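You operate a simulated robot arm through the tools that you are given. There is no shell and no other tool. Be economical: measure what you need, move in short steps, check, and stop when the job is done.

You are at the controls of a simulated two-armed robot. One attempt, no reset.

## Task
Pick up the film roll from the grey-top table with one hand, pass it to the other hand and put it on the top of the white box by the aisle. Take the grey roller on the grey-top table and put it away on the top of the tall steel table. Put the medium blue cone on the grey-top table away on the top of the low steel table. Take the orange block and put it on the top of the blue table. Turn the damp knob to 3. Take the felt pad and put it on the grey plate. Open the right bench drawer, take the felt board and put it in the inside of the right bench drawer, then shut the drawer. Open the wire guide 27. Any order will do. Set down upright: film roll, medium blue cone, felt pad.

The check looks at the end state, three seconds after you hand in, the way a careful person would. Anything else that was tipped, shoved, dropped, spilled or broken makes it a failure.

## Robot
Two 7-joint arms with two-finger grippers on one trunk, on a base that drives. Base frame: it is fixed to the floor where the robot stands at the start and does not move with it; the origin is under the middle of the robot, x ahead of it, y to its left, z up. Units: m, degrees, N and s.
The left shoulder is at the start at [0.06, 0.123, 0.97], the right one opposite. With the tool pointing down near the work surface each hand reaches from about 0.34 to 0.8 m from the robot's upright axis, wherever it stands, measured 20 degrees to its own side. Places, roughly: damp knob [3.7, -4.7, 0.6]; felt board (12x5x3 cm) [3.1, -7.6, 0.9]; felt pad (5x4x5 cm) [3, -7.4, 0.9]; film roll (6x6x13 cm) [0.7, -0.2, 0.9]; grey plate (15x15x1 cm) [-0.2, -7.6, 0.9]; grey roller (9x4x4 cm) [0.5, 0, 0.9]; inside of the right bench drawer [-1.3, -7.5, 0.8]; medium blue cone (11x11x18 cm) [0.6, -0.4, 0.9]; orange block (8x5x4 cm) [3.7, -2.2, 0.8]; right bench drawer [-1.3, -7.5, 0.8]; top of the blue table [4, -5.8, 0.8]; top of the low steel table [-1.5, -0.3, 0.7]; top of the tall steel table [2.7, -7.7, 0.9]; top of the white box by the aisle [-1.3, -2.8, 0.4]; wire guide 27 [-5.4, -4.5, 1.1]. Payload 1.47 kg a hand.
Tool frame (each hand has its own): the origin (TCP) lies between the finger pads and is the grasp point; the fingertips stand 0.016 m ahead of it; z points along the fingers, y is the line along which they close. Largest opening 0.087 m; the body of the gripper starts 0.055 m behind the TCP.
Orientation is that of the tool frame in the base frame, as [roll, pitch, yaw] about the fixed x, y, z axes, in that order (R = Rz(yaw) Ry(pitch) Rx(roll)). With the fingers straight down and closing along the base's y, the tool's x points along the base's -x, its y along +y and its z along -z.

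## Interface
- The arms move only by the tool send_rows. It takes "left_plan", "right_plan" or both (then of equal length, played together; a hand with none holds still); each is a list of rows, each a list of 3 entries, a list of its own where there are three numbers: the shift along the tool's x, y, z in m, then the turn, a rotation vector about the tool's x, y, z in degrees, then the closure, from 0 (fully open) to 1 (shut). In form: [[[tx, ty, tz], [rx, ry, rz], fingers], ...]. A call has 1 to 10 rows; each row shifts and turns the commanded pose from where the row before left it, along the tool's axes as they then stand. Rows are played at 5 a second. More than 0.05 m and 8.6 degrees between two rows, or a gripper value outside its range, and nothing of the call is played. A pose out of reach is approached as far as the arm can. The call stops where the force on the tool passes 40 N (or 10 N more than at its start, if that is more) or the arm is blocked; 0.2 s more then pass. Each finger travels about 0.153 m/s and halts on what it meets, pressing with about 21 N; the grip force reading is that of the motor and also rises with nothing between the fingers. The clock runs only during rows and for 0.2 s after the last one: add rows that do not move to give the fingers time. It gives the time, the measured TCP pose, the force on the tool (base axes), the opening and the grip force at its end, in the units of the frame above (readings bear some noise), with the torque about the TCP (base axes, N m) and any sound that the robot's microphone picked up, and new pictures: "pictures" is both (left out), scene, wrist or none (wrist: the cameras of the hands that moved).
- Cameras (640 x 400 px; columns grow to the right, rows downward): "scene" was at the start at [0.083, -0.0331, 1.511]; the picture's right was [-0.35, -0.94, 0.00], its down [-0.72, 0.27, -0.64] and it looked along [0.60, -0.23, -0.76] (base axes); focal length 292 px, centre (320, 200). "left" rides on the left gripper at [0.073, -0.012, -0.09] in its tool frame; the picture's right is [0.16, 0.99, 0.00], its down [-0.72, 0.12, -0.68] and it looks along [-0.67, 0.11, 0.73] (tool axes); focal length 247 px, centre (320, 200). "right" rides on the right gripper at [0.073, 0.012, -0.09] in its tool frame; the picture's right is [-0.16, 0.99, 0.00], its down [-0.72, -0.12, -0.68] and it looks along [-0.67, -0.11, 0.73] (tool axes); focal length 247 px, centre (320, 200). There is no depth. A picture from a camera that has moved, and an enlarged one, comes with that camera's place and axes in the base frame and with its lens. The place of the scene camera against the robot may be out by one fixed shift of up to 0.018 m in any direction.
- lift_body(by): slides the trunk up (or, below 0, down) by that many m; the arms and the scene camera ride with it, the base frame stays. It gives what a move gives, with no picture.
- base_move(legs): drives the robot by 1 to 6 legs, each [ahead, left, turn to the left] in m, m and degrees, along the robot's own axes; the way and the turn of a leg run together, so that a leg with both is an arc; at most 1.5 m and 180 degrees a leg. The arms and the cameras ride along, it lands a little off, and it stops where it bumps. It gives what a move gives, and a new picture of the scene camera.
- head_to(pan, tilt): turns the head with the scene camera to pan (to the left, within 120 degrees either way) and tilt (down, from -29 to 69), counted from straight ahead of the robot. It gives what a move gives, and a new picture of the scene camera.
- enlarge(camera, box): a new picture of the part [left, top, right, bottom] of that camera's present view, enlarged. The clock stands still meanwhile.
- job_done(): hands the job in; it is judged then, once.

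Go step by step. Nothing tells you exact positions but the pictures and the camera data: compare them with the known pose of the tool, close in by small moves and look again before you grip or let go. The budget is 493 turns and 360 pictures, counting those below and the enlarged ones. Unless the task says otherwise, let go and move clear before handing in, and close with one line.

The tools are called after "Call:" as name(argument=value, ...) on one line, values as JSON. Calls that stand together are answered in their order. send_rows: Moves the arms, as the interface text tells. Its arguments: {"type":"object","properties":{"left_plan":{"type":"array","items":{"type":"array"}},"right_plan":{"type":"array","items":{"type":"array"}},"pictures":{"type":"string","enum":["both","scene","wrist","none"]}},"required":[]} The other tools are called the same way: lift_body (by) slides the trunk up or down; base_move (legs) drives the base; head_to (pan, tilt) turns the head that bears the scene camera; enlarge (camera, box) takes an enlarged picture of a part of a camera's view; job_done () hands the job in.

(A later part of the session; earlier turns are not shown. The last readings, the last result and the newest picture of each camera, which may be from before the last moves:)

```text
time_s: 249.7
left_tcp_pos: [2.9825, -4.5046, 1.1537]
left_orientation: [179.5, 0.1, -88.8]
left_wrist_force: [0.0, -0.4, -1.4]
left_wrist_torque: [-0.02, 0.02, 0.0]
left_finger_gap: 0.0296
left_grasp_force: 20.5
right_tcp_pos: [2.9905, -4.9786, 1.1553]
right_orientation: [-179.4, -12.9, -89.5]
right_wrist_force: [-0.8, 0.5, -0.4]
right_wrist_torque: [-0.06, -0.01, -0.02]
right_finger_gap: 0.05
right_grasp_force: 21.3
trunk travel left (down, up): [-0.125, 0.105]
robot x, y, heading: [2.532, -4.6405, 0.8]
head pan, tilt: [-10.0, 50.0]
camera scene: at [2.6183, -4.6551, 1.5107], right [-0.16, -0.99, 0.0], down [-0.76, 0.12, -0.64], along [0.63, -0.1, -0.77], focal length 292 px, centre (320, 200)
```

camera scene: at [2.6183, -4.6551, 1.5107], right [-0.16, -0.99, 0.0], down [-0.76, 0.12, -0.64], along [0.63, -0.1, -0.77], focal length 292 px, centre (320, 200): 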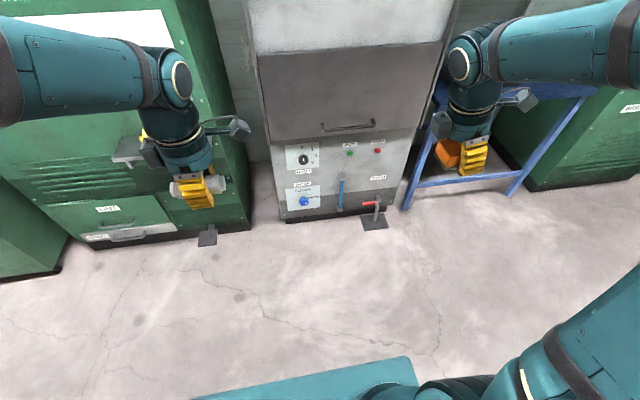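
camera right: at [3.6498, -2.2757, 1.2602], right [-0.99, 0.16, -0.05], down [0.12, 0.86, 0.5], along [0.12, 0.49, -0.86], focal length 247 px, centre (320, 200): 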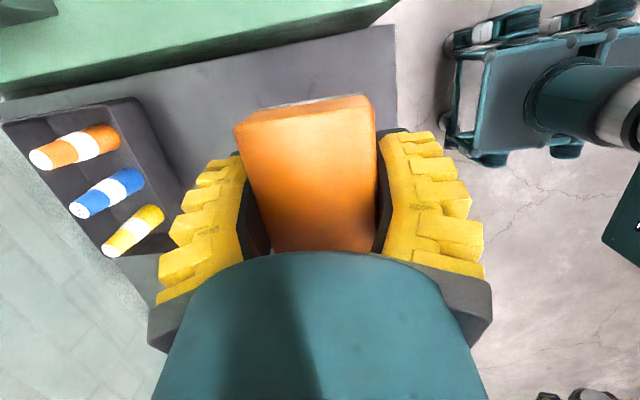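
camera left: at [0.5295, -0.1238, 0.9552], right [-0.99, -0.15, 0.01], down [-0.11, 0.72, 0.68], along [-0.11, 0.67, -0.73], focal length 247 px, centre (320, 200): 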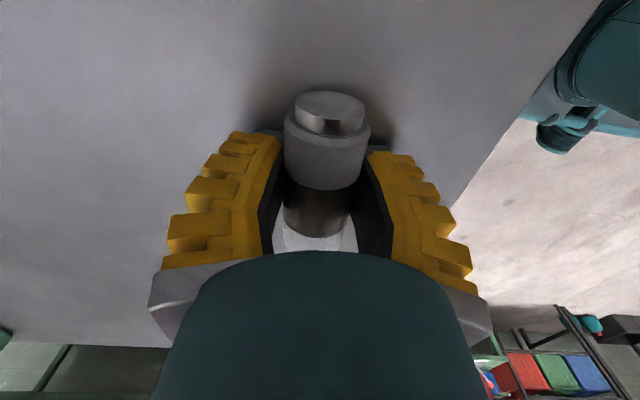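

Call:
enlarge(camera="scene", box=[270, 120, 420, 230])

Call:
head_to(pan=-35, tilt=35)

```text
3.64 times, centred on (345, 175) of scene
camera zoom: at [2.6183, -4.6551, 1.5107], right [-0.16, -0.99, 0.0], down [-0.76, 0.12, -0.64], along [0.63, -0.1, -0.77], focal length 1060 px, centre (229, 291)
```

zoom: 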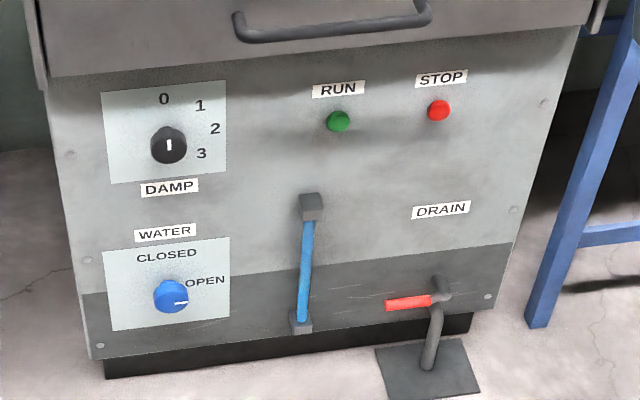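

```text
time_s: 250.6
left_tcp_pos: [2.9834, -4.5046, 1.1546]
left_orientation: [179.5, 0.1, -88.8]
left_wrist_force: [0.2, 0.6, -1.4]
left_wrist_torque: [-0.02, 0.0, 0.03]
left_finger_gap: 0.0296
left_grasp_force: 21.4
right_tcp_pos: [2.9915, -4.9771, 1.1566]
right_orientation: [-179.4, -12.9, -89.4]
right_wrist_force: [0.4, -0.2, -0.1]
right_wrist_torque: [0.0, 0.02, -0.01]
right_finger_gap: 0.0501
right_grasp_force: 20.6
trunk travel left (down, up): [-0.125, 0.105]
robot x, y, heading: [2.5289, -4.6386, 1.1]
head pan, tilt: [-35.0, 35.0]
camera scene: at [2.6152, -4.6922, 1.5324], right [-0.56, -0.83, 0.0], down [-0.48, 0.32, -0.82], along [0.68, -0.46, -0.57], focal length 292 px, centre (320, 200)
```

scene: 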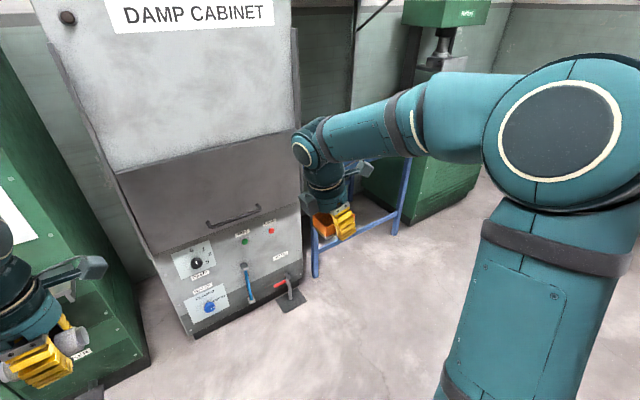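

The damp knob (upper black one) points at 0; 3 is about 135° clockwise. First the orange block: strafing to the blue table.

Call:
base_move(legs=[[0, -1.1, -1], [0.35, 0, 0]])

Call:
head_to(pan=-10, tilt=40)

```text
time_s: 262.5
left_tcp_pos: [3.3408, -5.6231, 1.1535]
left_orientation: [179.4, 0.1, -90.2]
left_wrist_force: [0.2, -0.5, -1.2]
left_wrist_torque: [0.0, -0.02, -0.01]
left_finger_gap: 0.0293
left_grasp_force: 20.7
right_tcp_pos: [3.3383, -6.0971, 1.1559]
right_orientation: [-179.4, -12.9, -90.9]
right_wrist_force: [0.3, -0.1, -1.6]
right_wrist_torque: [-0.01, 0.03, 0.0]
right_finger_gap: 0.0501
right_grasp_force: 20.6
trunk travel left (down, up): [-0.125, 0.105]
robot x, y, heading: [2.8863, -5.7462, -0.7]
head pan, tilt: [-35.0, 35.0]
camera scene: at [2.9695, -5.8031, 1.5324], right [-0.58, -0.81, 0.0], down [-0.47, 0.33, -0.82], along [0.67, -0.48, -0.57], focal length 292 px, centre (320, 200)
```

scene: 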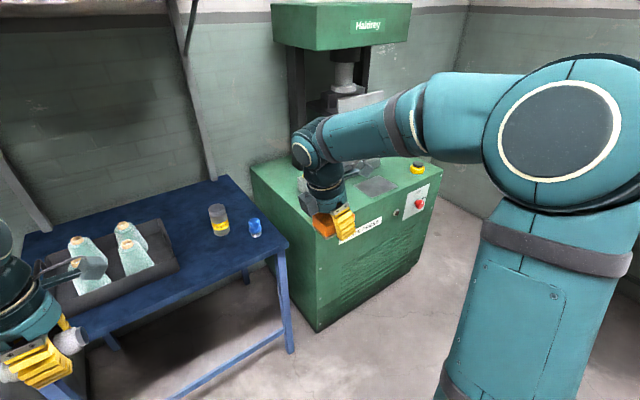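

```text
time_s: 263.4
left_tcp_pos: [3.3381, -5.6235, 1.1534]
left_orientation: [179.5, 0.1, -90.2]
left_wrist_force: [0.0, -0.5, -1.5]
left_wrist_torque: [-0.03, -0.02, 0.01]
left_finger_gap: 0.0295
left_grasp_force: 20.7
right_tcp_pos: [3.3365, -6.0958, 1.156]
right_orientation: [-179.4, -12.9, -90.9]
right_wrist_force: [0.6, -0.3, -0.9]
right_wrist_torque: [0.03, -0.01, -0.01]
right_finger_gap: 0.05
right_grasp_force: 21.4
trunk travel left (down, up): [-0.125, 0.105]
robot x, y, heading: [2.8843, -5.7491, -0.5]
head pan, tilt: [-10.0, 40.0]
camera scene: at [2.9806, -5.7675, 1.5249], right [-0.18, -0.98, 0.0], down [-0.63, 0.12, -0.77], along [0.75, -0.14, -0.64], focal length 292 px, centre (320, 200)
```

scene: 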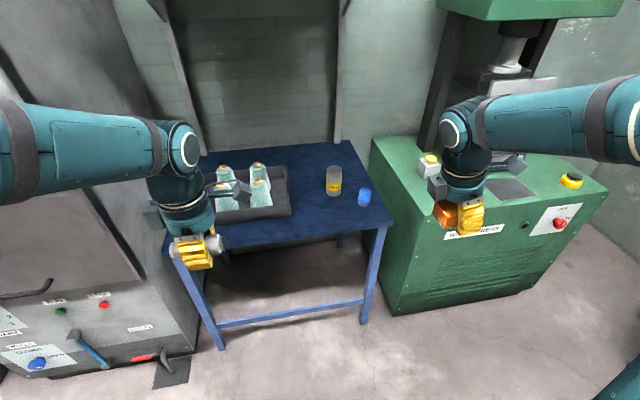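

Free spot at the front of the blue table, around (3.73,-5.90), between tray and bottle. Advancing and bringing the block above it.

Call:
base_move(legs=[[0.2, 0, 0.5]])

Call:
send_rows(right_plan=[[[-0.0317, -0.0317, -0.0073], [0, 0, 0], 0.75], [[-0.0317, -0.0317, -0.0073], [0, 0, 0], 0.75], [[-0.0317, -0.0317, -0.0073], [0, 0, 0], 0.75], [[-0.0317, -0.0317, -0.0073], [0, 0, 0], 0.75], [[-0.0317, -0.0317, -0.0073], [0, 0, 0], 0.75], [[-0.0317, -0.0317, -0.0073], [0, 0, 0], 0.75]], pictures="both")

```text
time_s: 265.0
left_tcp_pos: [3.5397, -5.6201, 1.1538]
left_orientation: [179.4, 0.1, -89.8]
left_wrist_force: [-0.1, 0.4, -1.4]
left_wrist_torque: [0.01, -0.01, -0.01]
left_finger_gap: 0.0295
left_grasp_force: 20.8
right_tcp_pos: [3.5407, -6.0944, 1.1564]
right_orientation: [-179.4, -12.9, -90.5]
right_wrist_force: [0.2, 1.0, -1.5]
right_wrist_torque: [-0.01, 0.05, 0.0]
right_finger_gap: 0.0503
right_grasp_force: 20.9
trunk travel left (down, up): [-0.125, 0.105]
robot x, y, heading: [3.0839, -5.7445, -0.0]
head pan, tilt: [-10.0, 40.0]
camera scene: at [3.1814, -5.7673, 1.5248], right [-0.17, -0.98, 0.0], down [-0.63, 0.11, -0.77], along [0.75, -0.13, -0.64], focal length 292 px, centre (320, 200)
```

scene: 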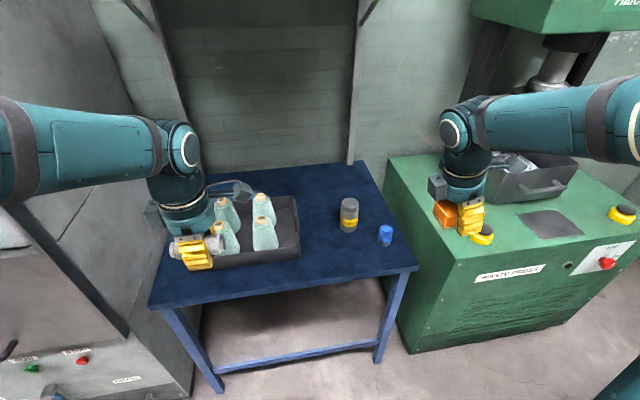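

```text
time_s: 266.4
left_tcp_pos: [3.5388, -5.6186, 1.1532]
left_orientation: [179.4, 0.1, -89.7]
left_wrist_force: [-0.5, 1.1, -1.9]
left_wrist_torque: [-0.06, 0.04, -0.01]
left_finger_gap: 0.0293
left_grasp_force: 20.8
right_tcp_pos: [3.7308, -5.8981, 1.1564]
right_orientation: [-179.4, -13.0, -90.3]
right_wrist_force: [0.4, 1.1, -0.9]
right_wrist_torque: [0.01, 0.01, -0.04]
right_finger_gap: 0.0501
right_grasp_force: 21.3
trunk travel left (down, up): [-0.125, 0.105]
robot x, y, heading: [3.0853, -5.7469, 0.2]
head pan, tilt: [-10.0, 40.0]
camera scene: at [3.1816, -5.7661, 1.5248], right [-0.17, -0.98, 0.0], down [-0.63, 0.11, -0.77], along [0.75, -0.13, -0.64], focal length 292 px, centre (320, 200)
camera right: at [3.7185, -5.9477, 1.2599], right [-0.99, 0.16, -0.04], down [0.11, 0.86, 0.5], along [0.12, 0.49, -0.86], focal length 247 px, centre (320, 200)
```

scene: 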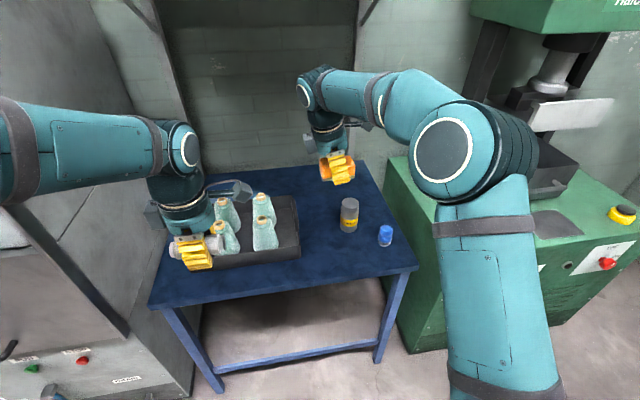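
right: 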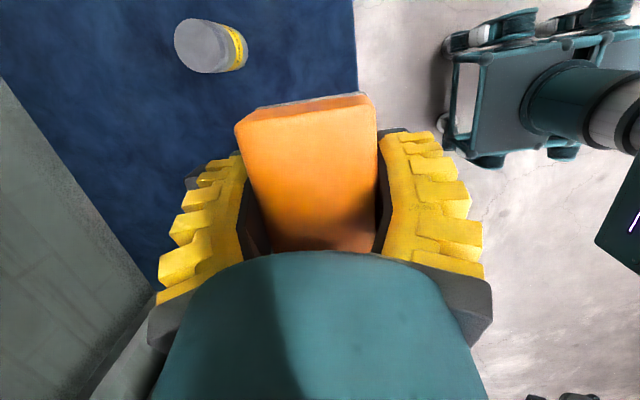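

Call:
send_rows(right_plan=[[[0.0214, -0.011, 0.005], [0, 0, 0], 0.75], [[-0.0094, 0, 0.0406], [0, 0, 0], 0.75], [[-0.0094, 0, 0.0406], [0, 0, 0], 0.75], [[-0.0094, 0, 0.0406], [0, 0, 0], 0.75], [[-0.0094, 0, 0.0406], [0, 0, 0], 0.75], [[-0.0094, 0, 0.0406], [0, 0, 0], 0.75], [[-0.0094, 0, 0.0406], [0, 0, 0], 0.75]], pictures="both")

Call:
enlarge(camera="scene", box=[220, 150, 420, 300])

```text
time_s: 268.0
left_tcp_pos: [3.5393, -5.6212, 1.1536]
left_orientation: [179.4, 0.1, -89.7]
left_wrist_force: [0.2, -0.1, -2.1]
left_wrist_torque: [-0.03, -0.03, -0.01]
left_finger_gap: 0.0295
left_grasp_force: 20.7
right_tcp_pos: [3.7441, -5.9202, 0.9067]
right_orientation: [-179.4, -12.9, -90.4]
right_wrist_force: [0.1, -0.1, -1.4]
right_wrist_torque: [-0.02, 0.03, 0.0]
right_finger_gap: 0.0501
right_grasp_force: 21.2
trunk travel left (down, up): [-0.125, 0.105]
robot x, y, heading: [3.0872, -5.7439, 0.2]
head pan, tilt: [-10.0, 40.0]
camera scene: at [3.181, -5.7674, 1.5248], right [-0.17, -0.98, 0.0], down [-0.63, 0.11, -0.77], along [0.75, -0.13, -0.64], focal length 292 px, centre (320, 200)
camera right: at [3.7308, -5.9698, 1.011], right [-0.99, 0.16, -0.05], down [0.11, 0.86, 0.5], along [0.12, 0.49, -0.86], focal length 247 px, centre (320, 200)
```

scene: 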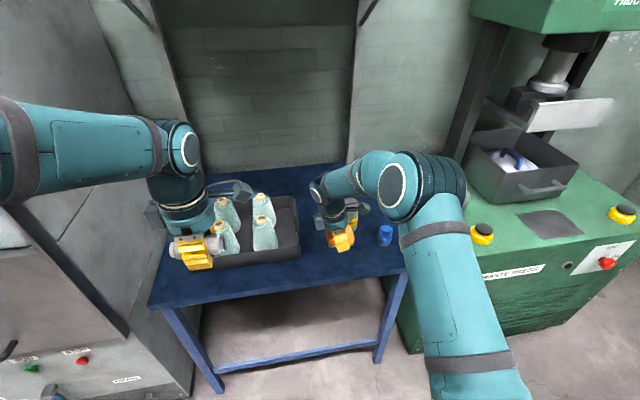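
right: 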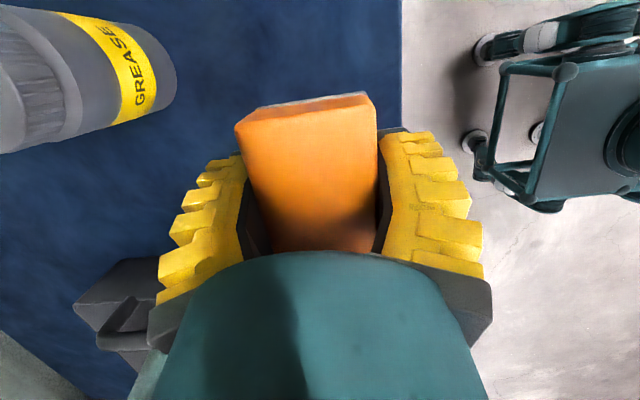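

```text
2.67 times, centred on (320, 225) of scene
camera zoom: at [3.181, -5.7674, 1.5248], right [-0.17, -0.98, 0.0], down [-0.63, 0.11, -0.77], along [0.75, -0.13, -0.64], focal length 778 px, centre (320, 133)
```

zoom: 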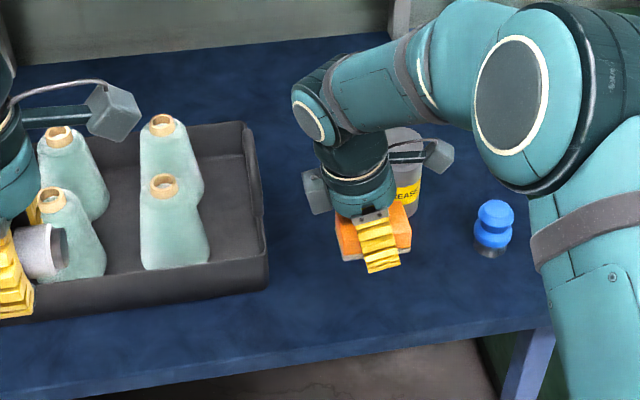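

Call:
send_rows(right_plan=[[[-0.007, 0, 0.029], [0, 0, 0], 0.75], [[-0.0045, 0, 0.0195], [0, 0, 0], 0.75], [[0, 0, 0], [0, 0, 0], 0.75]], pictures="none")

Call:
send_rows(right_plan=[[[-0.0013, 0, 0.0058], [0, 0, 0], 0.75], [[0, 0, 0], [0, 0, 0], 0.75]], pictures="none")

Call:
send_rows(right_plan=[[[-0.0013, 0, 0.0058], [0, 0, 0], 0.75], [[0, 0, 0], [0, 0, 0], 0.75]], pictures="wrist")

```text
time_s: 268.8
left_tcp_pos: [3.5381, -5.6211, 1.1546]
left_orientation: [179.6, 0.2, -89.8]
left_wrist_force: [0.7, -0.7, -1.4]
left_wrist_torque: [-0.03, 0.01, -0.01]
left_finger_gap: 0.0294
left_grasp_force: 21.3
right_tcp_pos: [3.7448, -5.9213, 0.8572]
right_orientation: [-179.4, -12.9, -90.4]
right_wrist_force: [-0.9, -0.9, -0.7]
right_wrist_torque: [-0.03, -0.02, 0.0]
right_finger_gap: 0.0502
right_grasp_force: 20.4
trunk travel left (down, up): [-0.125, 0.105]
robot x, y, heading: [3.0854, -5.747, -0.0]
head pan, tilt: [-10.0, 40.0]
```

```text
time_s: 269.4
left_tcp_pos: [3.5383, -5.621, 1.1545]
left_orientation: [179.6, 0.1, -89.7]
left_wrist_force: [0.5, 0.4, -0.5]
left_wrist_torque: [-0.01, -0.02, 0.01]
left_finger_gap: 0.0295
left_grasp_force: 20.3
right_tcp_pos: [3.7455, -5.9204, 0.8511]
right_orientation: [-179.4, -12.9, -90.5]
right_wrist_force: [0.0, 0.2, -1.1]
right_wrist_torque: [0.01, 0.01, 0.01]
right_finger_gap: 0.0498
right_grasp_force: 20.7
trunk travel left (down, up): [-0.125, 0.105]
robot x, y, heading: [3.0875, -5.7486, 0.1]
head pan, tilt: [-10.0, 40.0]
```

```text
time_s: 270.0
left_tcp_pos: [3.5385, -5.6202, 1.1541]
left_orientation: [179.5, 0.1, -89.6]
left_wrist_force: [-0.1, 0.2, -1.4]
left_wrist_torque: [-0.01, 0.01, 0.01]
left_finger_gap: 0.0294
left_grasp_force: 21.0
right_tcp_pos: [3.7449, -5.9194, 0.8449]
right_orientation: [-179.3, -12.8, -90.4]
right_wrist_force: [0.1, -0.1, -0.6]
right_wrist_torque: [0.02, -0.02, -0.03]
right_finger_gap: 0.05
right_grasp_force: 20.8
trunk travel left (down, up): [-0.125, 0.105]
robot x, y, heading: [3.0877, -5.7472, -0.0]
head pan, tilt: [-10.0, 40.0]
camera right: at [3.7313, -5.9705, 0.9493], right [-0.99, 0.16, -0.05], down [0.11, 0.86, 0.5], along [0.12, 0.49, -0.86], focal length 247 px, centre (320, 200)
```

right: 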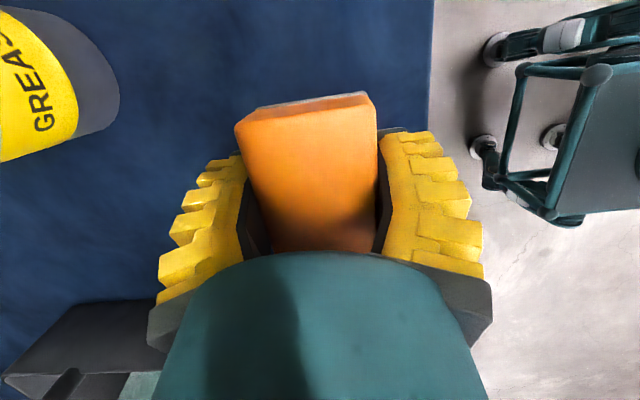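

Call:
send_rows(right_plan=[[[-0.0018, 0, 0.0078], [0, 0, 0], 0.75], [[0, 0, 0], [0, 0, 0], 0.75]], pictures="none")

Call:
send_rows(right_plan=[[[-0.0009, 0, 0.0039], [0, 0, 0], 0.75], [[0, 0, 0], [0, 0, 0], 0.75]], pictures="none")

Call:
send_rows(right_plan=[[[-0.0009, 0, 0.0039], [0, 0, 0], 0.75], [[0, 0, 0], [0, 0, 0], 0.75]], pictures="none")

```text
time_s: 270.6
left_tcp_pos: [3.5375, -5.6213, 1.154]
left_orientation: [179.5, 0.1, -89.7]
left_wrist_force: [0.9, 0.2, -1.7]
left_wrist_torque: [0.02, 0.03, 0.0]
left_finger_gap: 0.0296
left_grasp_force: 20.5
right_tcp_pos: [3.745, -5.9206, 0.8366]
right_orientation: [-179.3, -12.9, -90.4]
right_wrist_force: [-0.1, -0.7, -1.1]
right_wrist_torque: [-0.01, -0.01, -0.01]
right_finger_gap: 0.05
right_grasp_force: 20.9
trunk travel left (down, up): [-0.125, 0.105]
robot x, y, heading: [3.0871, -5.7483, 0.0]
head pan, tilt: [-10.0, 40.0]
```

```text
time_s: 271.2
left_tcp_pos: [3.5379, -5.6207, 1.1542]
left_orientation: [179.5, 0.1, -89.7]
left_wrist_force: [1.2, -0.8, -1.5]
left_wrist_torque: [-0.03, -0.02, 0.03]
left_finger_gap: 0.0293
left_grasp_force: 20.9
right_tcp_pos: [3.7446, -5.9208, 0.8333]
right_orientation: [-179.4, -12.8, -90.4]
right_wrist_force: [0.1, 0.5, -1.2]
right_wrist_torque: [-0.01, 0.0, 0.0]
right_finger_gap: 0.0503
right_grasp_force: 21.1
trunk travel left (down, up): [-0.125, 0.105]
robot x, y, heading: [3.0869, -5.7447, 0.2]
head pan, tilt: [-10.0, 40.0]
```

```text
time_s: 271.8
left_tcp_pos: [3.5381, -5.6205, 1.1542]
left_orientation: [179.6, 0.1, -89.8]
left_wrist_force: [0.2, 0.4, -0.8]
left_wrist_torque: [-0.03, 0.02, -0.01]
left_finger_gap: 0.0295
left_grasp_force: 20.7
right_tcp_pos: [3.7454, -5.9208, 0.8293]
right_orientation: [-179.5, -13.0, -90.3]
right_wrist_force: [-0.5, 0.1, -1.7]
right_wrist_torque: [0.0, 0.03, 0.01]
right_finger_gap: 0.0501
right_grasp_force: 21.0
trunk travel left (down, up): [-0.125, 0.105]
robot x, y, heading: [3.0874, -5.7463, 0.1]
head pan, tilt: [-10.0, 40.0]
```

Call:
send_rows(right_plan=[[[-0.0009, 0, 0.0039], [0, 0, 0], 0.75], [[0, 0, 0], [0, 0, 0], 0.75]], pictures="none")

Call:
send_rows(right_plan=[[[-0.0009, 0, 0.0039], [0, 0, 0], 0.75], [[0, 0, 0], [0, 0, 0], 0.75]], pictures="wrist")

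Call:
enlarge(camera="scene", box=[270, 170, 400, 290])

```text
time_s: 272.4
left_tcp_pos: [3.5378, -5.6202, 1.1539]
left_orientation: [179.4, 0.1, -89.7]
left_wrist_force: [-0.4, -0.7, -1.0]
left_wrist_torque: [0.01, -0.02, -0.02]
left_finger_gap: 0.0293
left_grasp_force: 20.9
right_tcp_pos: [3.7455, -5.919, 0.8252]
right_orientation: [-179.4, -12.8, -90.4]
right_wrist_force: [-0.6, -0.2, -1.0]
right_wrist_torque: [-0.02, 0.0, 0.0]
right_finger_gap: 0.05
right_grasp_force: 21.0
trunk travel left (down, up): [-0.125, 0.105]
robot x, y, heading: [3.0848, -5.7443, 0.1]
head pan, tilt: [-10.0, 40.0]
```

```text
time_s: 273.0
left_tcp_pos: [3.5374, -5.6196, 1.1546]
left_orientation: [179.5, 0.0, -89.7]
left_wrist_force: [-0.2, 0.6, -1.6]
left_wrist_torque: [-0.03, 0.0, 0.02]
left_finger_gap: 0.0296
left_grasp_force: 21.2
right_tcp_pos: [3.7446, -5.9197, 0.8238]
right_orientation: [-179.5, -12.8, -90.4]
right_wrist_force: [0.2, 0.0, -1.5]
right_wrist_torque: [-0.01, 0.0, 0.02]
right_finger_gap: 0.0498
right_grasp_force: 20.4
trunk travel left (down, up): [-0.125, 0.105]
robot x, y, heading: [3.0884, -5.7499, -0.0]
head pan, tilt: [-10.0, 40.0]
camera right: at [3.7319, -5.9699, 0.9267], right [-0.99, 0.16, -0.05], down [0.11, 0.86, 0.5], along [0.12, 0.49, -0.86], focal length 247 px, centre (320, 200)
```

right: 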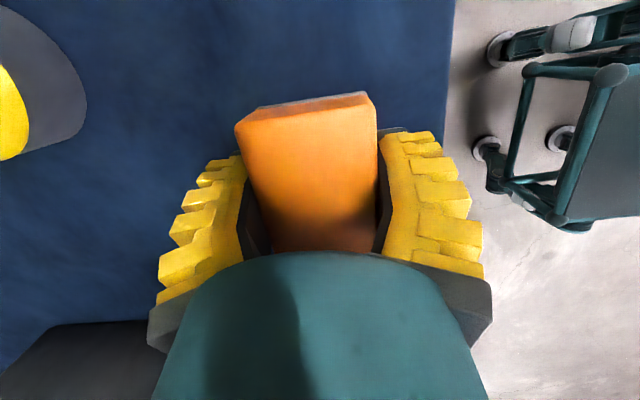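

```text
3.33 times, centred on (335, 230) of scene
camera zoom: at [3.1802, -5.7673, 1.5249], right [-0.17, -0.98, 0.0], down [-0.63, 0.11, -0.77], along [0.75, -0.13, -0.64], focal length 972 px, centre (270, 100)
```

zoom: 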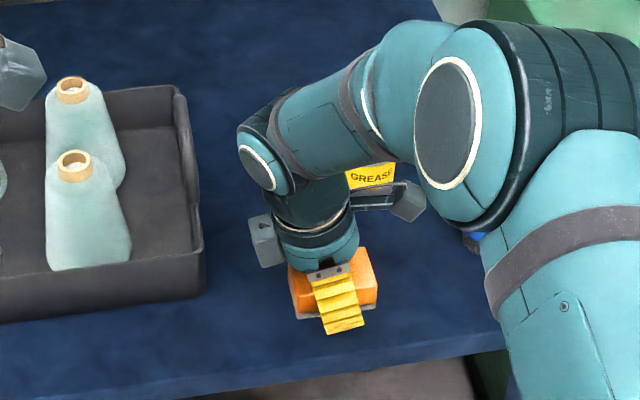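

Call:
send_rows(right_plan=[[[-0.0011, 0, 0.0049], [0, 0, 0], 0.75], [[0, 0, 0], [0, 0, 0], 0.75]], pictures="none")

Call:
send_rows(right_plan=[[[-0.0011, 0, 0.0049], [0, 0, 0], 0.75], [[0, 0, 0], [0, 0, 0], 0.75]], pictures="none")

```text
time_s: 273.6
left_tcp_pos: [3.5373, -5.6206, 1.1537]
left_orientation: [179.5, 0.0, -89.6]
left_wrist_force: [0.4, -0.4, -1.5]
left_wrist_torque: [-0.02, 0.0, 0.02]
left_finger_gap: 0.0295
left_grasp_force: 20.9
right_tcp_pos: [3.7449, -5.92, 0.817]
right_orientation: [-179.3, -12.8, -90.4]
right_wrist_force: [-0.7, 0.8, 0.5]
right_wrist_torque: [0.06, 0.04, -0.03]
right_finger_gap: 0.05
right_grasp_force: 21.1
trunk travel left (down, up): [-0.125, 0.105]
robot x, y, heading: [3.0861, -5.7422, -0.1]
head pan, tilt: [-10.0, 40.0]
```

```text
time_s: 274.2
left_tcp_pos: [3.5358, -5.6203, 1.155]
left_orientation: [179.6, 0.1, -89.7]
left_wrist_force: [0.4, -0.6, -1.9]
left_wrist_torque: [0.02, -0.01, -0.02]
left_finger_gap: 0.0293
left_grasp_force: 20.8
right_tcp_pos: [3.7455, -5.9191, 0.8161]
right_orientation: [-178.9, -13.0, -90.4]
right_wrist_force: [-1.7, -1.1, 32.1]
right_wrist_torque: [0.2, 1.12, 0.29]
right_finger_gap: 0.0501
right_grasp_force: 21.1
trunk travel left (down, up): [-0.125, 0.105]
robot x, y, heading: [3.0871, -5.7457, 0.0]
head pan, tilt: [-10.0, 40.0]
```

Call:
send_rows(right_plan=[[[0.0009, 0, -0.004], [0, 0, 0], 0.75], [[0, 0, 0], [0, 0, 0], 0.4], [[0, 0, 0], [0, 0, 0], 0], [[0, 0, 0], [0, 0, 0], 0], [[0.007, 0, -0.029], [0, 0, 0], 0], [[0.009, 0, -0.039], [0, 0, 0], 0], [[0.009, 0, -0.039], [0, 0, 0], 0], [[0.009, 0, -0.039], [0, 0, 0], 0], [[0.009, 0, -0.039], [0, 0, 0], 0], [[0.009, 0, -0.039], [0, 0, 0], 0]], pictures="both")

```text
time_s: 276.4
left_tcp_pos: [3.5369, -5.6202, 1.1549]
left_orientation: [179.5, 0.1, -89.8]
left_wrist_force: [-0.2, 1.2, -2.3]
left_wrist_torque: [-0.02, -0.01, -0.02]
left_finger_gap: 0.0292
left_grasp_force: 20.9
right_tcp_pos: [3.7422, -5.9201, 1.0486]
right_orientation: [-179.4, -12.8, -90.3]
right_wrist_force: [-0.2, -1.4, 0.1]
right_wrist_torque: [-0.01, -0.01, -0.01]
right_finger_gap: 0.0869
right_grasp_force: 0.1
trunk travel left (down, up): [-0.125, 0.105]
robot x, y, heading: [3.0874, -5.7455, -0.0]
head pan, tilt: [-10.0, 40.0]
camera scene: at [3.1796, -5.7671, 1.525], right [-0.17, -0.98, 0.0], down [-0.63, 0.11, -0.77], along [0.75, -0.13, -0.64], focal length 292 px, centre (320, 200)
camera right: at [3.7276, -5.9697, 1.1522], right [-0.99, 0.16, -0.05], down [0.11, 0.86, 0.5], along [0.12, 0.49, -0.86], focal length 247 px, centre (320, 200)
```

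scene: 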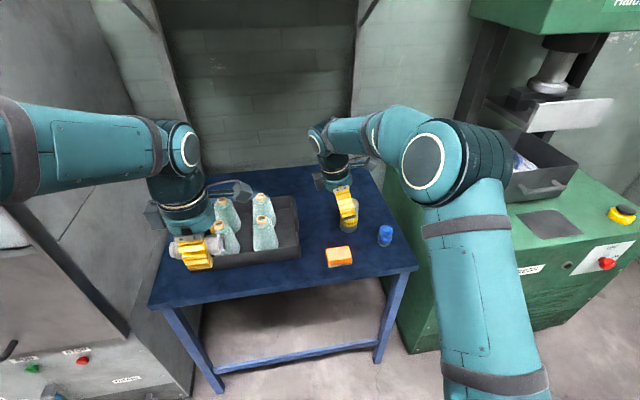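
right: 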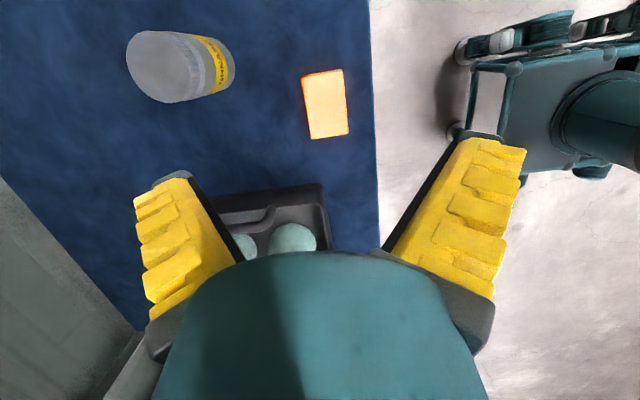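

Block is on the blue table. Now the damp knob: folding the right hand, backing out and strafing to the damp cabinet.

Call:
send_rows(right_plan=[[[0, 0, -0.02], [0, -6.5, 0], 0], [[0, 0, -0.02], [0, -6.5, 0], 0], [[0.025, 0.04, -0.01], [0, 0, 0], 0], [[0.025, 0.04, -0.01], [0, 0, 0], 0], [[0.025, 0.04, -0.01], [0, 0, 0], 0], [[0.025, 0.04, -0.01], [0, 0, 0], 0], [[0.025, 0.04, -0.01], [0, 0, 0], 0], [[0.025, 0.04, -0.01], [0, 0, 0], 0]], pictures="none")

Call:
base_move(legs=[[-0.45, 0, 0], [0, 1.15, 0], [0.15, 0, 0]])

Call:
head_to(pan=-10, tilt=50)

```text
time_s: 278.2
left_tcp_pos: [3.5374, -5.6206, 1.155]
left_orientation: [179.6, 0.2, -89.7]
left_wrist_force: [0.0, 0.3, -0.5]
left_wrist_torque: [-0.04, 0.01, -0.01]
left_finger_gap: 0.0293
left_grasp_force: 21.0
right_tcp_pos: [3.4982, -6.0659, 1.1434]
right_orientation: [-179.4, 0.1, -90.2]
right_wrist_force: [-0.2, 1.0, -0.1]
right_wrist_torque: [0.02, -0.03, 0.0]
right_finger_gap: 0.0868
right_grasp_force: 0.1
trunk travel left (down, up): [-0.125, 0.105]
robot x, y, heading: [3.0863, -5.7436, 0.2]
head pan, tilt: [-10.0, 40.0]
```

```text
time_s: 291.9
left_tcp_pos: [3.2002, -4.4393, 1.153]
left_orientation: [179.4, 0.1, -87.2]
left_wrist_force: [0.7, 0.6, -1.1]
left_wrist_torque: [0.01, 0.05, -0.02]
left_finger_gap: 0.0294
left_grasp_force: 21.1
right_tcp_pos: [3.1821, -4.8865, 1.1427]
right_orientation: [-179.5, 0.2, -87.8]
right_wrist_force: [0.9, -0.2, -0.3]
right_wrist_torque: [0.02, 0.04, -0.01]
right_finger_gap: 0.0871
right_grasp_force: 0.1
trunk travel left (down, up): [-0.125, 0.105]
robot x, y, heading: [2.7517, -4.5856, 2.4]
head pan, tilt: [-10.0, 40.0]
camera scene: at [2.8493, -4.6012, 1.5248], right [-0.13, -0.99, 0.0], down [-0.64, 0.08, -0.77], along [0.76, -0.1, -0.64], focal length 292 px, centre (320, 200)
```

scene: 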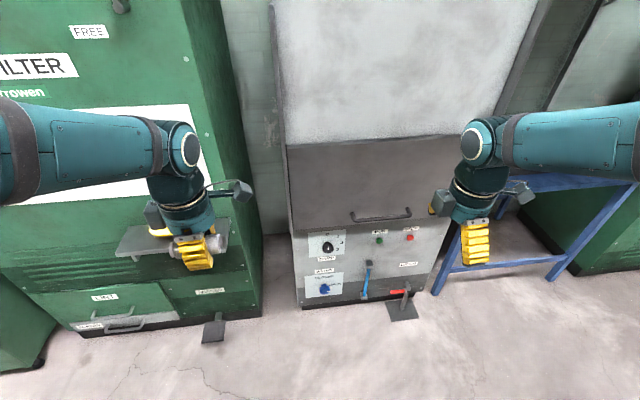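

```text
time_s: 292.6
left_tcp_pos: [3.1987, -4.4395, 1.1529]
left_orientation: [179.6, 0.1, -87.2]
left_wrist_force: [0.2, 1.0, -1.6]
left_wrist_torque: [-0.01, -0.01, 0.0]
left_finger_gap: 0.0292
left_grasp_force: 21.1
right_tcp_pos: [3.1809, -4.8863, 1.1427]
right_orientation: [-179.4, 0.1, -87.8]
right_wrist_force: [-0.4, -0.3, 0.3]
right_wrist_torque: [0.02, -0.03, -0.03]
right_finger_gap: 0.0871
right_grasp_force: 0.1
trunk travel left (down, up): [-0.125, 0.105]
robot x, y, heading: [2.7488, -4.5841, 2.6]
head pan, tilt: [-10.0, 50.0]
camera scene: at [2.8394, -4.6002, 1.5108], right [-0.13, -0.99, 0.0], down [-0.76, 0.1, -0.64], along [0.64, -0.08, -0.77], focal length 292 px, centre (320, 200)
```

scene: 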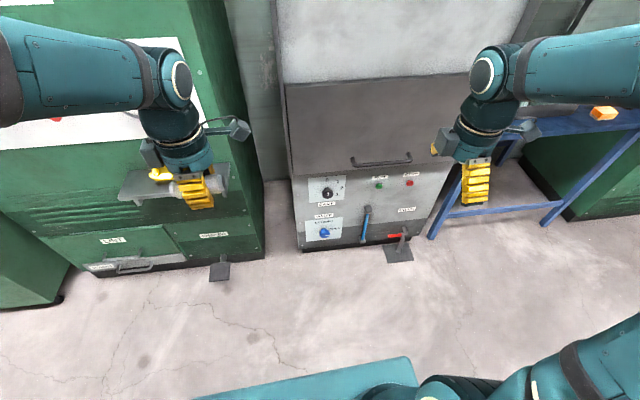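

Call:
base_move(legs=[[0, 0, -2.6], [0.27, 0, 0]])

Call:
lift_body(by=-0.1)

Call:
send_rows(right_plan=[[[0, 0, 0.03], [8.5, 0, 0], 0], [[0, 0, 0.03], [8.5, 0, 0], 0], [[0, 0, 0.03], [8.5, 0, 0], 0], [[0, 0, 0], [8.5, 0, 0], 0], [[0, 0, 0], [8.5, 0, 0], 0], [[0, 0, 0], [8.5, 0, 0], 0], [[0, 0, 0], [8.5, 0, 0], 0], [[0, 0, 0], [8.5, 0, 0], 0], [[0, 0, 0], [8.5, 0, 0], 0], [[0, 0, 0], [8.5, 0, 0], 0]], pictures="both")

```text
time_s: 294.9
left_tcp_pos: [3.4743, -4.4577, 1.1555]
left_orientation: [179.4, 0.0, -89.5]
left_wrist_force: [1.0, 0.1, -1.9]
left_wrist_torque: [-0.02, 0.01, -0.01]
left_finger_gap: 0.0294
left_grasp_force: 21.0
right_tcp_pos: [3.4379, -4.9031, 1.1431]
right_orientation: [-179.5, 0.1, -90.1]
right_wrist_force: [0.6, 0.0, -0.5]
right_wrist_torque: [0.02, -0.01, -0.01]
right_finger_gap: 0.0871
right_grasp_force: 0.1
trunk travel left (down, up): [-0.125, 0.105]
robot x, y, heading: [3.0229, -4.582, 0.0]
head pan, tilt: [-10.0, 50.0]
camera scene: at [3.1095, -4.6036, 1.5107], right [-0.17, -0.99, 0.0], down [-0.76, 0.13, -0.64], along [0.63, -0.11, -0.77], focal length 292 px, centre (320, 200)
```

scene: 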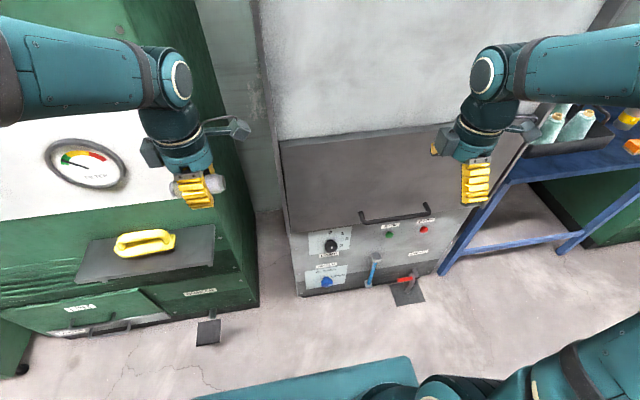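

```text
time_s: 296.3
left_tcp_pos: [3.4747, -4.4578, 1.0548]
left_orientation: [179.4, 0.1, -89.6]
left_wrist_force: [0.4, -0.7, -1.3]
left_wrist_torque: [-0.02, -0.02, -0.03]
left_finger_gap: 0.0293
left_grasp_force: 20.5
right_tcp_pos: [3.4368, -4.9043, 1.0445]
right_orientation: [-179.3, 0.1, -90.2]
right_wrist_force: [-0.6, 0.6, -0.5]
right_wrist_torque: [0.0, -0.02, -0.02]
right_finger_gap: 0.087
right_grasp_force: 0.1
trunk travel left (down, up): [-0.025, 0.205]
robot x, y, heading: [3.0182, -4.5814, -0.1]
head pan, tilt: [-10.0, 50.0]
```

```text
time_s: 298.5
left_tcp_pos: [3.474, -4.4599, 1.0537]
left_orientation: [179.5, 0.3, -89.7]
left_wrist_force: [-0.4, -0.6, -1.9]
left_wrist_torque: [-0.02, 0.03, 0.01]
left_finger_gap: 0.0293
left_grasp_force: 20.5
right_tcp_pos: [3.482, -4.9461, 0.9647]
right_orientation: [-105.3, -3.9, -92.3]
right_wrist_force: [-0.6, -0.7, -0.1]
right_wrist_torque: [0.0, -0.05, 0.02]
right_finger_gap: 0.0869
right_grasp_force: 0.0
right hand out of reach, approached as far as the arm can: row 5, 6, 7, 8, 9, 10
trunk travel left (down, up): [-0.025, 0.205]
robot x, y, heading: [3.0184, -4.5848, 0.3]
head pan, tilt: [-10.0, 50.0]
camera scene: at [3.1086, -4.6051, 1.4104], right [-0.17, -0.99, 0.0], down [-0.75, 0.13, -0.64], along [0.63, -0.11, -0.77], focal length 292 px, centre (320, 200)
camera right: at [3.3893, -5.0131, 0.9826], right [-0.26, 0.1, -0.96], down [-0.6, 0.77, 0.24], along [0.76, 0.63, -0.14], focal length 247 px, centre (320, 200)
```

scene: 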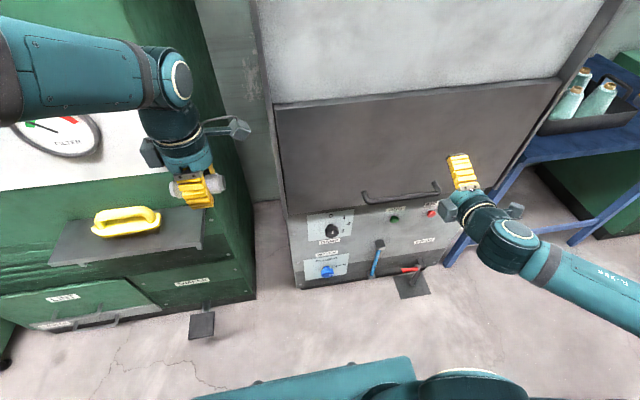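
right: 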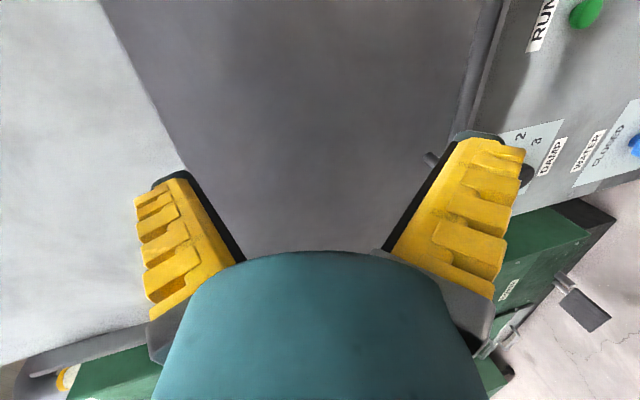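

Call:
send_rows(right_plan=[[[-0.0165, 0.04, 0.004], [5, 0, 0], 0], [[-0.0165, 0.04, 0.004], [0, 0, 0], 0], [[-0.0165, 0.04, 0.004], [0, 0, 0], 0], [[-0.0165, 0.04, 0.004], [0, 0, 0], 0], [[-0.0165, 0.04, 0.004], [0, 0, 0], 0], [[-0.0165, 0.04, 0.004], [0, 0, 0], 0], [[-0.0165, 0.04, 0.004], [0, 0, 0], 0], [[-0.0165, 0.04, 0.004], [0, 0, 0], 0]], pictures="both")

```text
time_s: 300.3
left_tcp_pos: [3.4741, -4.4582, 1.0553]
left_orientation: [179.5, 0.0, -89.6]
left_wrist_force: [0.3, 0.0, -2.3]
left_wrist_torque: [-0.02, 0.01, -0.02]
left_finger_gap: 0.0296
left_grasp_force: 21.7
right_tcp_pos: [3.4774, -4.9506, 0.9567]
right_orientation: [-100.5, -3.8, -92.1]
right_wrist_force: [-0.7, 0.8, 0.0]
right_wrist_torque: [-0.04, -0.02, -0.02]
right_finger_gap: 0.087
right_grasp_force: 0.1
right hand out of reach, approached as far as the arm can: row 1, 2, 3, 4, 5, 6, 7, 8
trunk travel left (down, up): [-0.025, 0.205]
robot x, y, heading: [3.0198, -4.5866, 0.1]
head pan, tilt: [-10.0, 50.0]
camera scene: at [3.1085, -4.6036, 1.4107], right [-0.17, -0.99, 0.0], down [-0.75, 0.13, -0.64], along [0.63, -0.11, -0.77], focal length 292 px, centre (320, 200)
camera right: at [3.3845, -5.0179, 0.9668], right [-0.18, 0.1, -0.98], down [-0.62, 0.76, 0.19], along [0.77, 0.64, -0.07], focal length 247 px, centre (320, 200)
```

scene: 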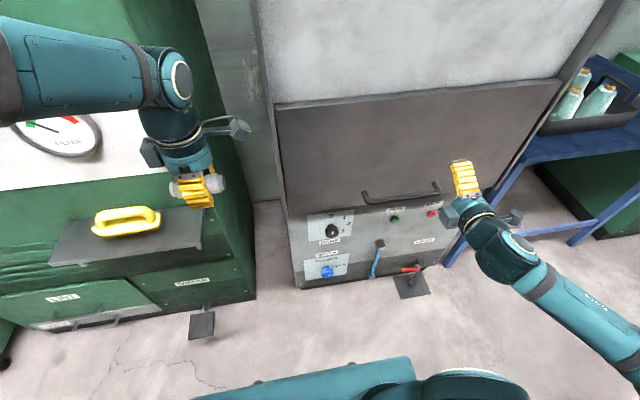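
right: 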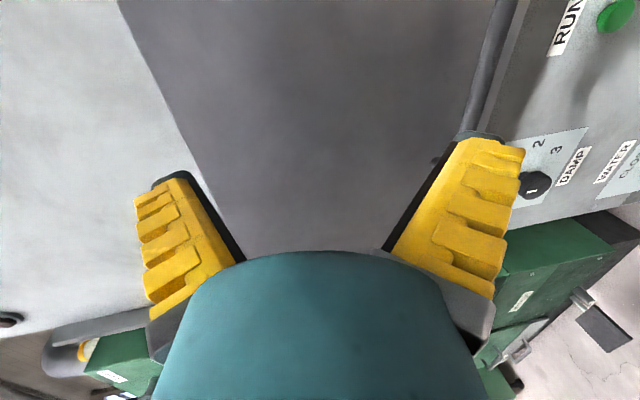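

The arm hit a joint limit in this close posture. I'll tilt back, then back the base off so the arm can reach forward more extended.

Call:
send_rows(right_plan=[[[0, 0, 0], [-8.5, 0, 0], 0], [[0, 0, 0], [-8.5, 0, 0], 0], [[0, 0, 0], [-8.5, 0, 0], 0], [[0, 0, 0], [-8.5, 0, 0], 0], [[0, 0, 0], [-8.5, 0, 0], 0], [[0, 0, 0], [-8.5, 0, 0], 0]], pictures="scene")

```text
time_s: 301.7
left_tcp_pos: [3.4744, -4.4587, 1.0544]
left_orientation: [179.4, 0.1, -89.6]
left_wrist_force: [0.2, -0.8, -2.1]
left_wrist_torque: [0.02, 0.0, -0.05]
left_finger_gap: 0.0291
left_grasp_force: 21.0
right_tcp_pos: [3.4775, -4.9479, 0.9558]
right_orientation: [-151.3, -3.9, -92.3]
right_wrist_force: [0.2, 0.3, 0.6]
right_wrist_torque: [0.01, -0.01, 0.04]
right_finger_gap: 0.087
right_grasp_force: 0.1
trunk travel left (down, up): [-0.025, 0.205]
robot x, y, heading: [3.0236, -4.5827, -0.1]
head pan, tilt: [-10.0, 50.0]
camera scene: at [3.1089, -4.6035, 1.4107], right [-0.17, -0.99, 0.0], down [-0.75, 0.13, -0.64], along [0.63, -0.11, -0.77], focal length 292 px, centre (320, 200)
```

scene: 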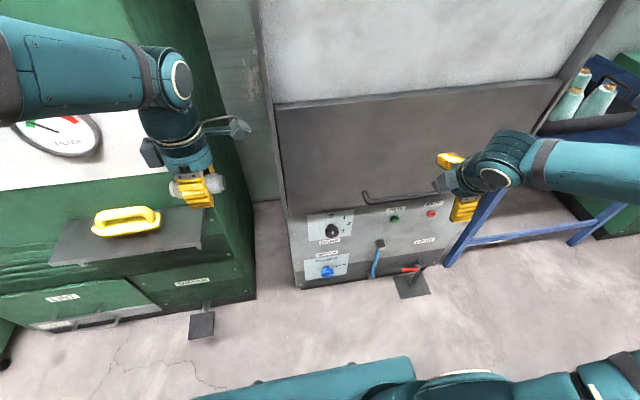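

Call:
base_move(legs=[[-0.2, 0, 0]])

Call:
send_rows(right_plan=[[[-0.02, -0.0035, 0.0395], [0, 0, 0], 0], [[-0.02, -0.0035, 0.0395], [0, 0, 0], 0], [[-0.02, -0.0035, 0.0395], [0, 0, 0], 0], [[-0.02, -0.0035, 0.0395], [0, 0, 0], 0], [[-0.02, -0.0035, 0.0395], [0, 0, 0], 0], [[-0.02, -0.0035, 0.0395], [0, 0, 0], 0], [[-0.02, -0.0035, 0.0395], [0, 0, 0], 0], [[-0.02, -0.0035, 0.0395], [0, 0, 0], 0], [[-0.02, -0.0035, 0.0395], [0, 0, 0], 0]], pictures="none")

Call:
send_rows(right_plan=[[[0, 0, 0], [8.5, 0, 0], 0], [[0, 0, 0], [8.5, 0, 0], 0], [[0, 0, 0], [8.5, 0, 0], 0], [[0, 0, 0], [8.5, 0, 0], 0], [[0, 0, 0], [8.5, 0, 0], 0], [[0, 0, 0], [8.5, 0, 0], 0], [[0, 0, 0], [8.5, 0, 0], 0]], pictures="both")

```text
time_s: 303.2
left_tcp_pos: [3.276, -4.459, 1.0553]
left_orientation: [179.6, 0.2, -89.9]
left_wrist_force: [-0.4, 0.2, -1.0]
left_wrist_torque: [-0.01, -0.02, 0.02]
left_finger_gap: 0.0294
left_grasp_force: 20.6
right_tcp_pos: [3.276, -4.9496, 0.9554]
right_orientation: [-151.2, -3.8, -92.5]
right_wrist_force: [-1.3, 0.2, -0.9]
right_wrist_torque: [-0.02, -0.01, -0.02]
right_finger_gap: 0.087
right_grasp_force: 0.1
trunk travel left (down, up): [-0.025, 0.205]
robot x, y, heading: [2.829, -4.5815, 0.1]
head pan, tilt: [-10.0, 50.0]
camera scene: at [2.9093, -4.6039, 1.4108], right [-0.17, -0.98, 0.0], down [-0.75, 0.13, -0.64], along [0.63, -0.11, -0.77], focal length 292 px, centre (320, 200)
```

scene: 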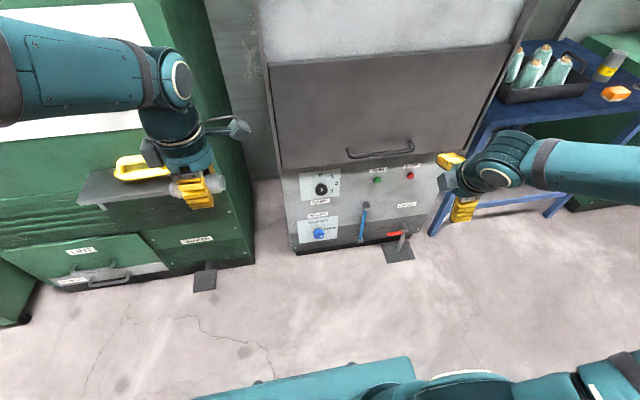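

```text
time_s: 305.2
left_tcp_pos: [3.2755, -4.4595, 1.0528]
left_orientation: [179.6, 0.2, -89.8]
left_wrist_force: [0.2, 0.9, -1.7]
left_wrist_torque: [-0.01, -0.02, 0.02]
left_finger_gap: 0.0293
left_grasp_force: 20.9
right_tcp_pos: [3.463, -4.818, 0.6623]
right_orientation: [-151.1, -3.6, -92.5]
right_wrist_force: [0.2, -0.5, 0.0]
right_wrist_torque: [0.03, -0.01, -0.03]
right_finger_gap: 0.0869
right_grasp_force: 0.1
right hand out of reach, approached as far as the arm can: row 9
trunk travel left (down, up): [-0.025, 0.205]
robot x, y, heading: [2.8254, -4.5821, 0.2]
head pan, tilt: [-10.0, 50.0]
```

```text
time_s: 306.9
left_tcp_pos: [3.2776, -4.4586, 1.0544]
left_orientation: [179.5, 0.2, -89.7]
left_wrist_force: [0.4, -0.3, -1.6]
left_wrist_torque: [-0.03, 0.01, -0.01]
left_finger_gap: 0.0294
left_grasp_force: 21.0
right_tcp_pos: [3.4621, -4.8179, 0.661]
right_orientation: [-131.5, -3.9, -92.5]
right_wrist_force: [0.6, 0.0, -0.7]
right_wrist_torque: [-0.01, -0.03, 0.04]
right_finger_gap: 0.0869
right_grasp_force: 0.0
right hand out of reach, approached as far as the arm can: row 3, 4, 5, 6, 7
trunk travel left (down, up): [-0.025, 0.205]
robot x, y, heading: [2.8266, -4.5858, -0.2]
head pan, tilt: [-10.0, 50.0]
camera scene: at [2.9104, -4.6039, 1.4107], right [-0.17, -0.98, 0.0], down [-0.75, 0.13, -0.64], along [0.63, -0.11, -0.77], focal length 292 px, centre (320, 200)
camera right: at [3.3841, -4.8828, 0.7172], right [-0.65, 0.14, -0.75], down [-0.4, 0.78, 0.49], along [0.65, 0.62, -0.45], focal length 247 px, centre (320, 200)
```

scene: 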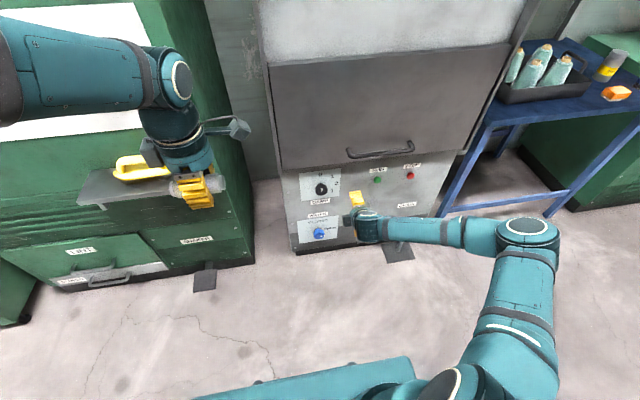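
right: 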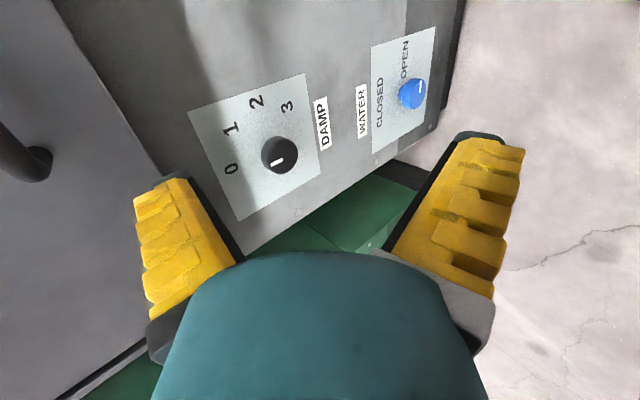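

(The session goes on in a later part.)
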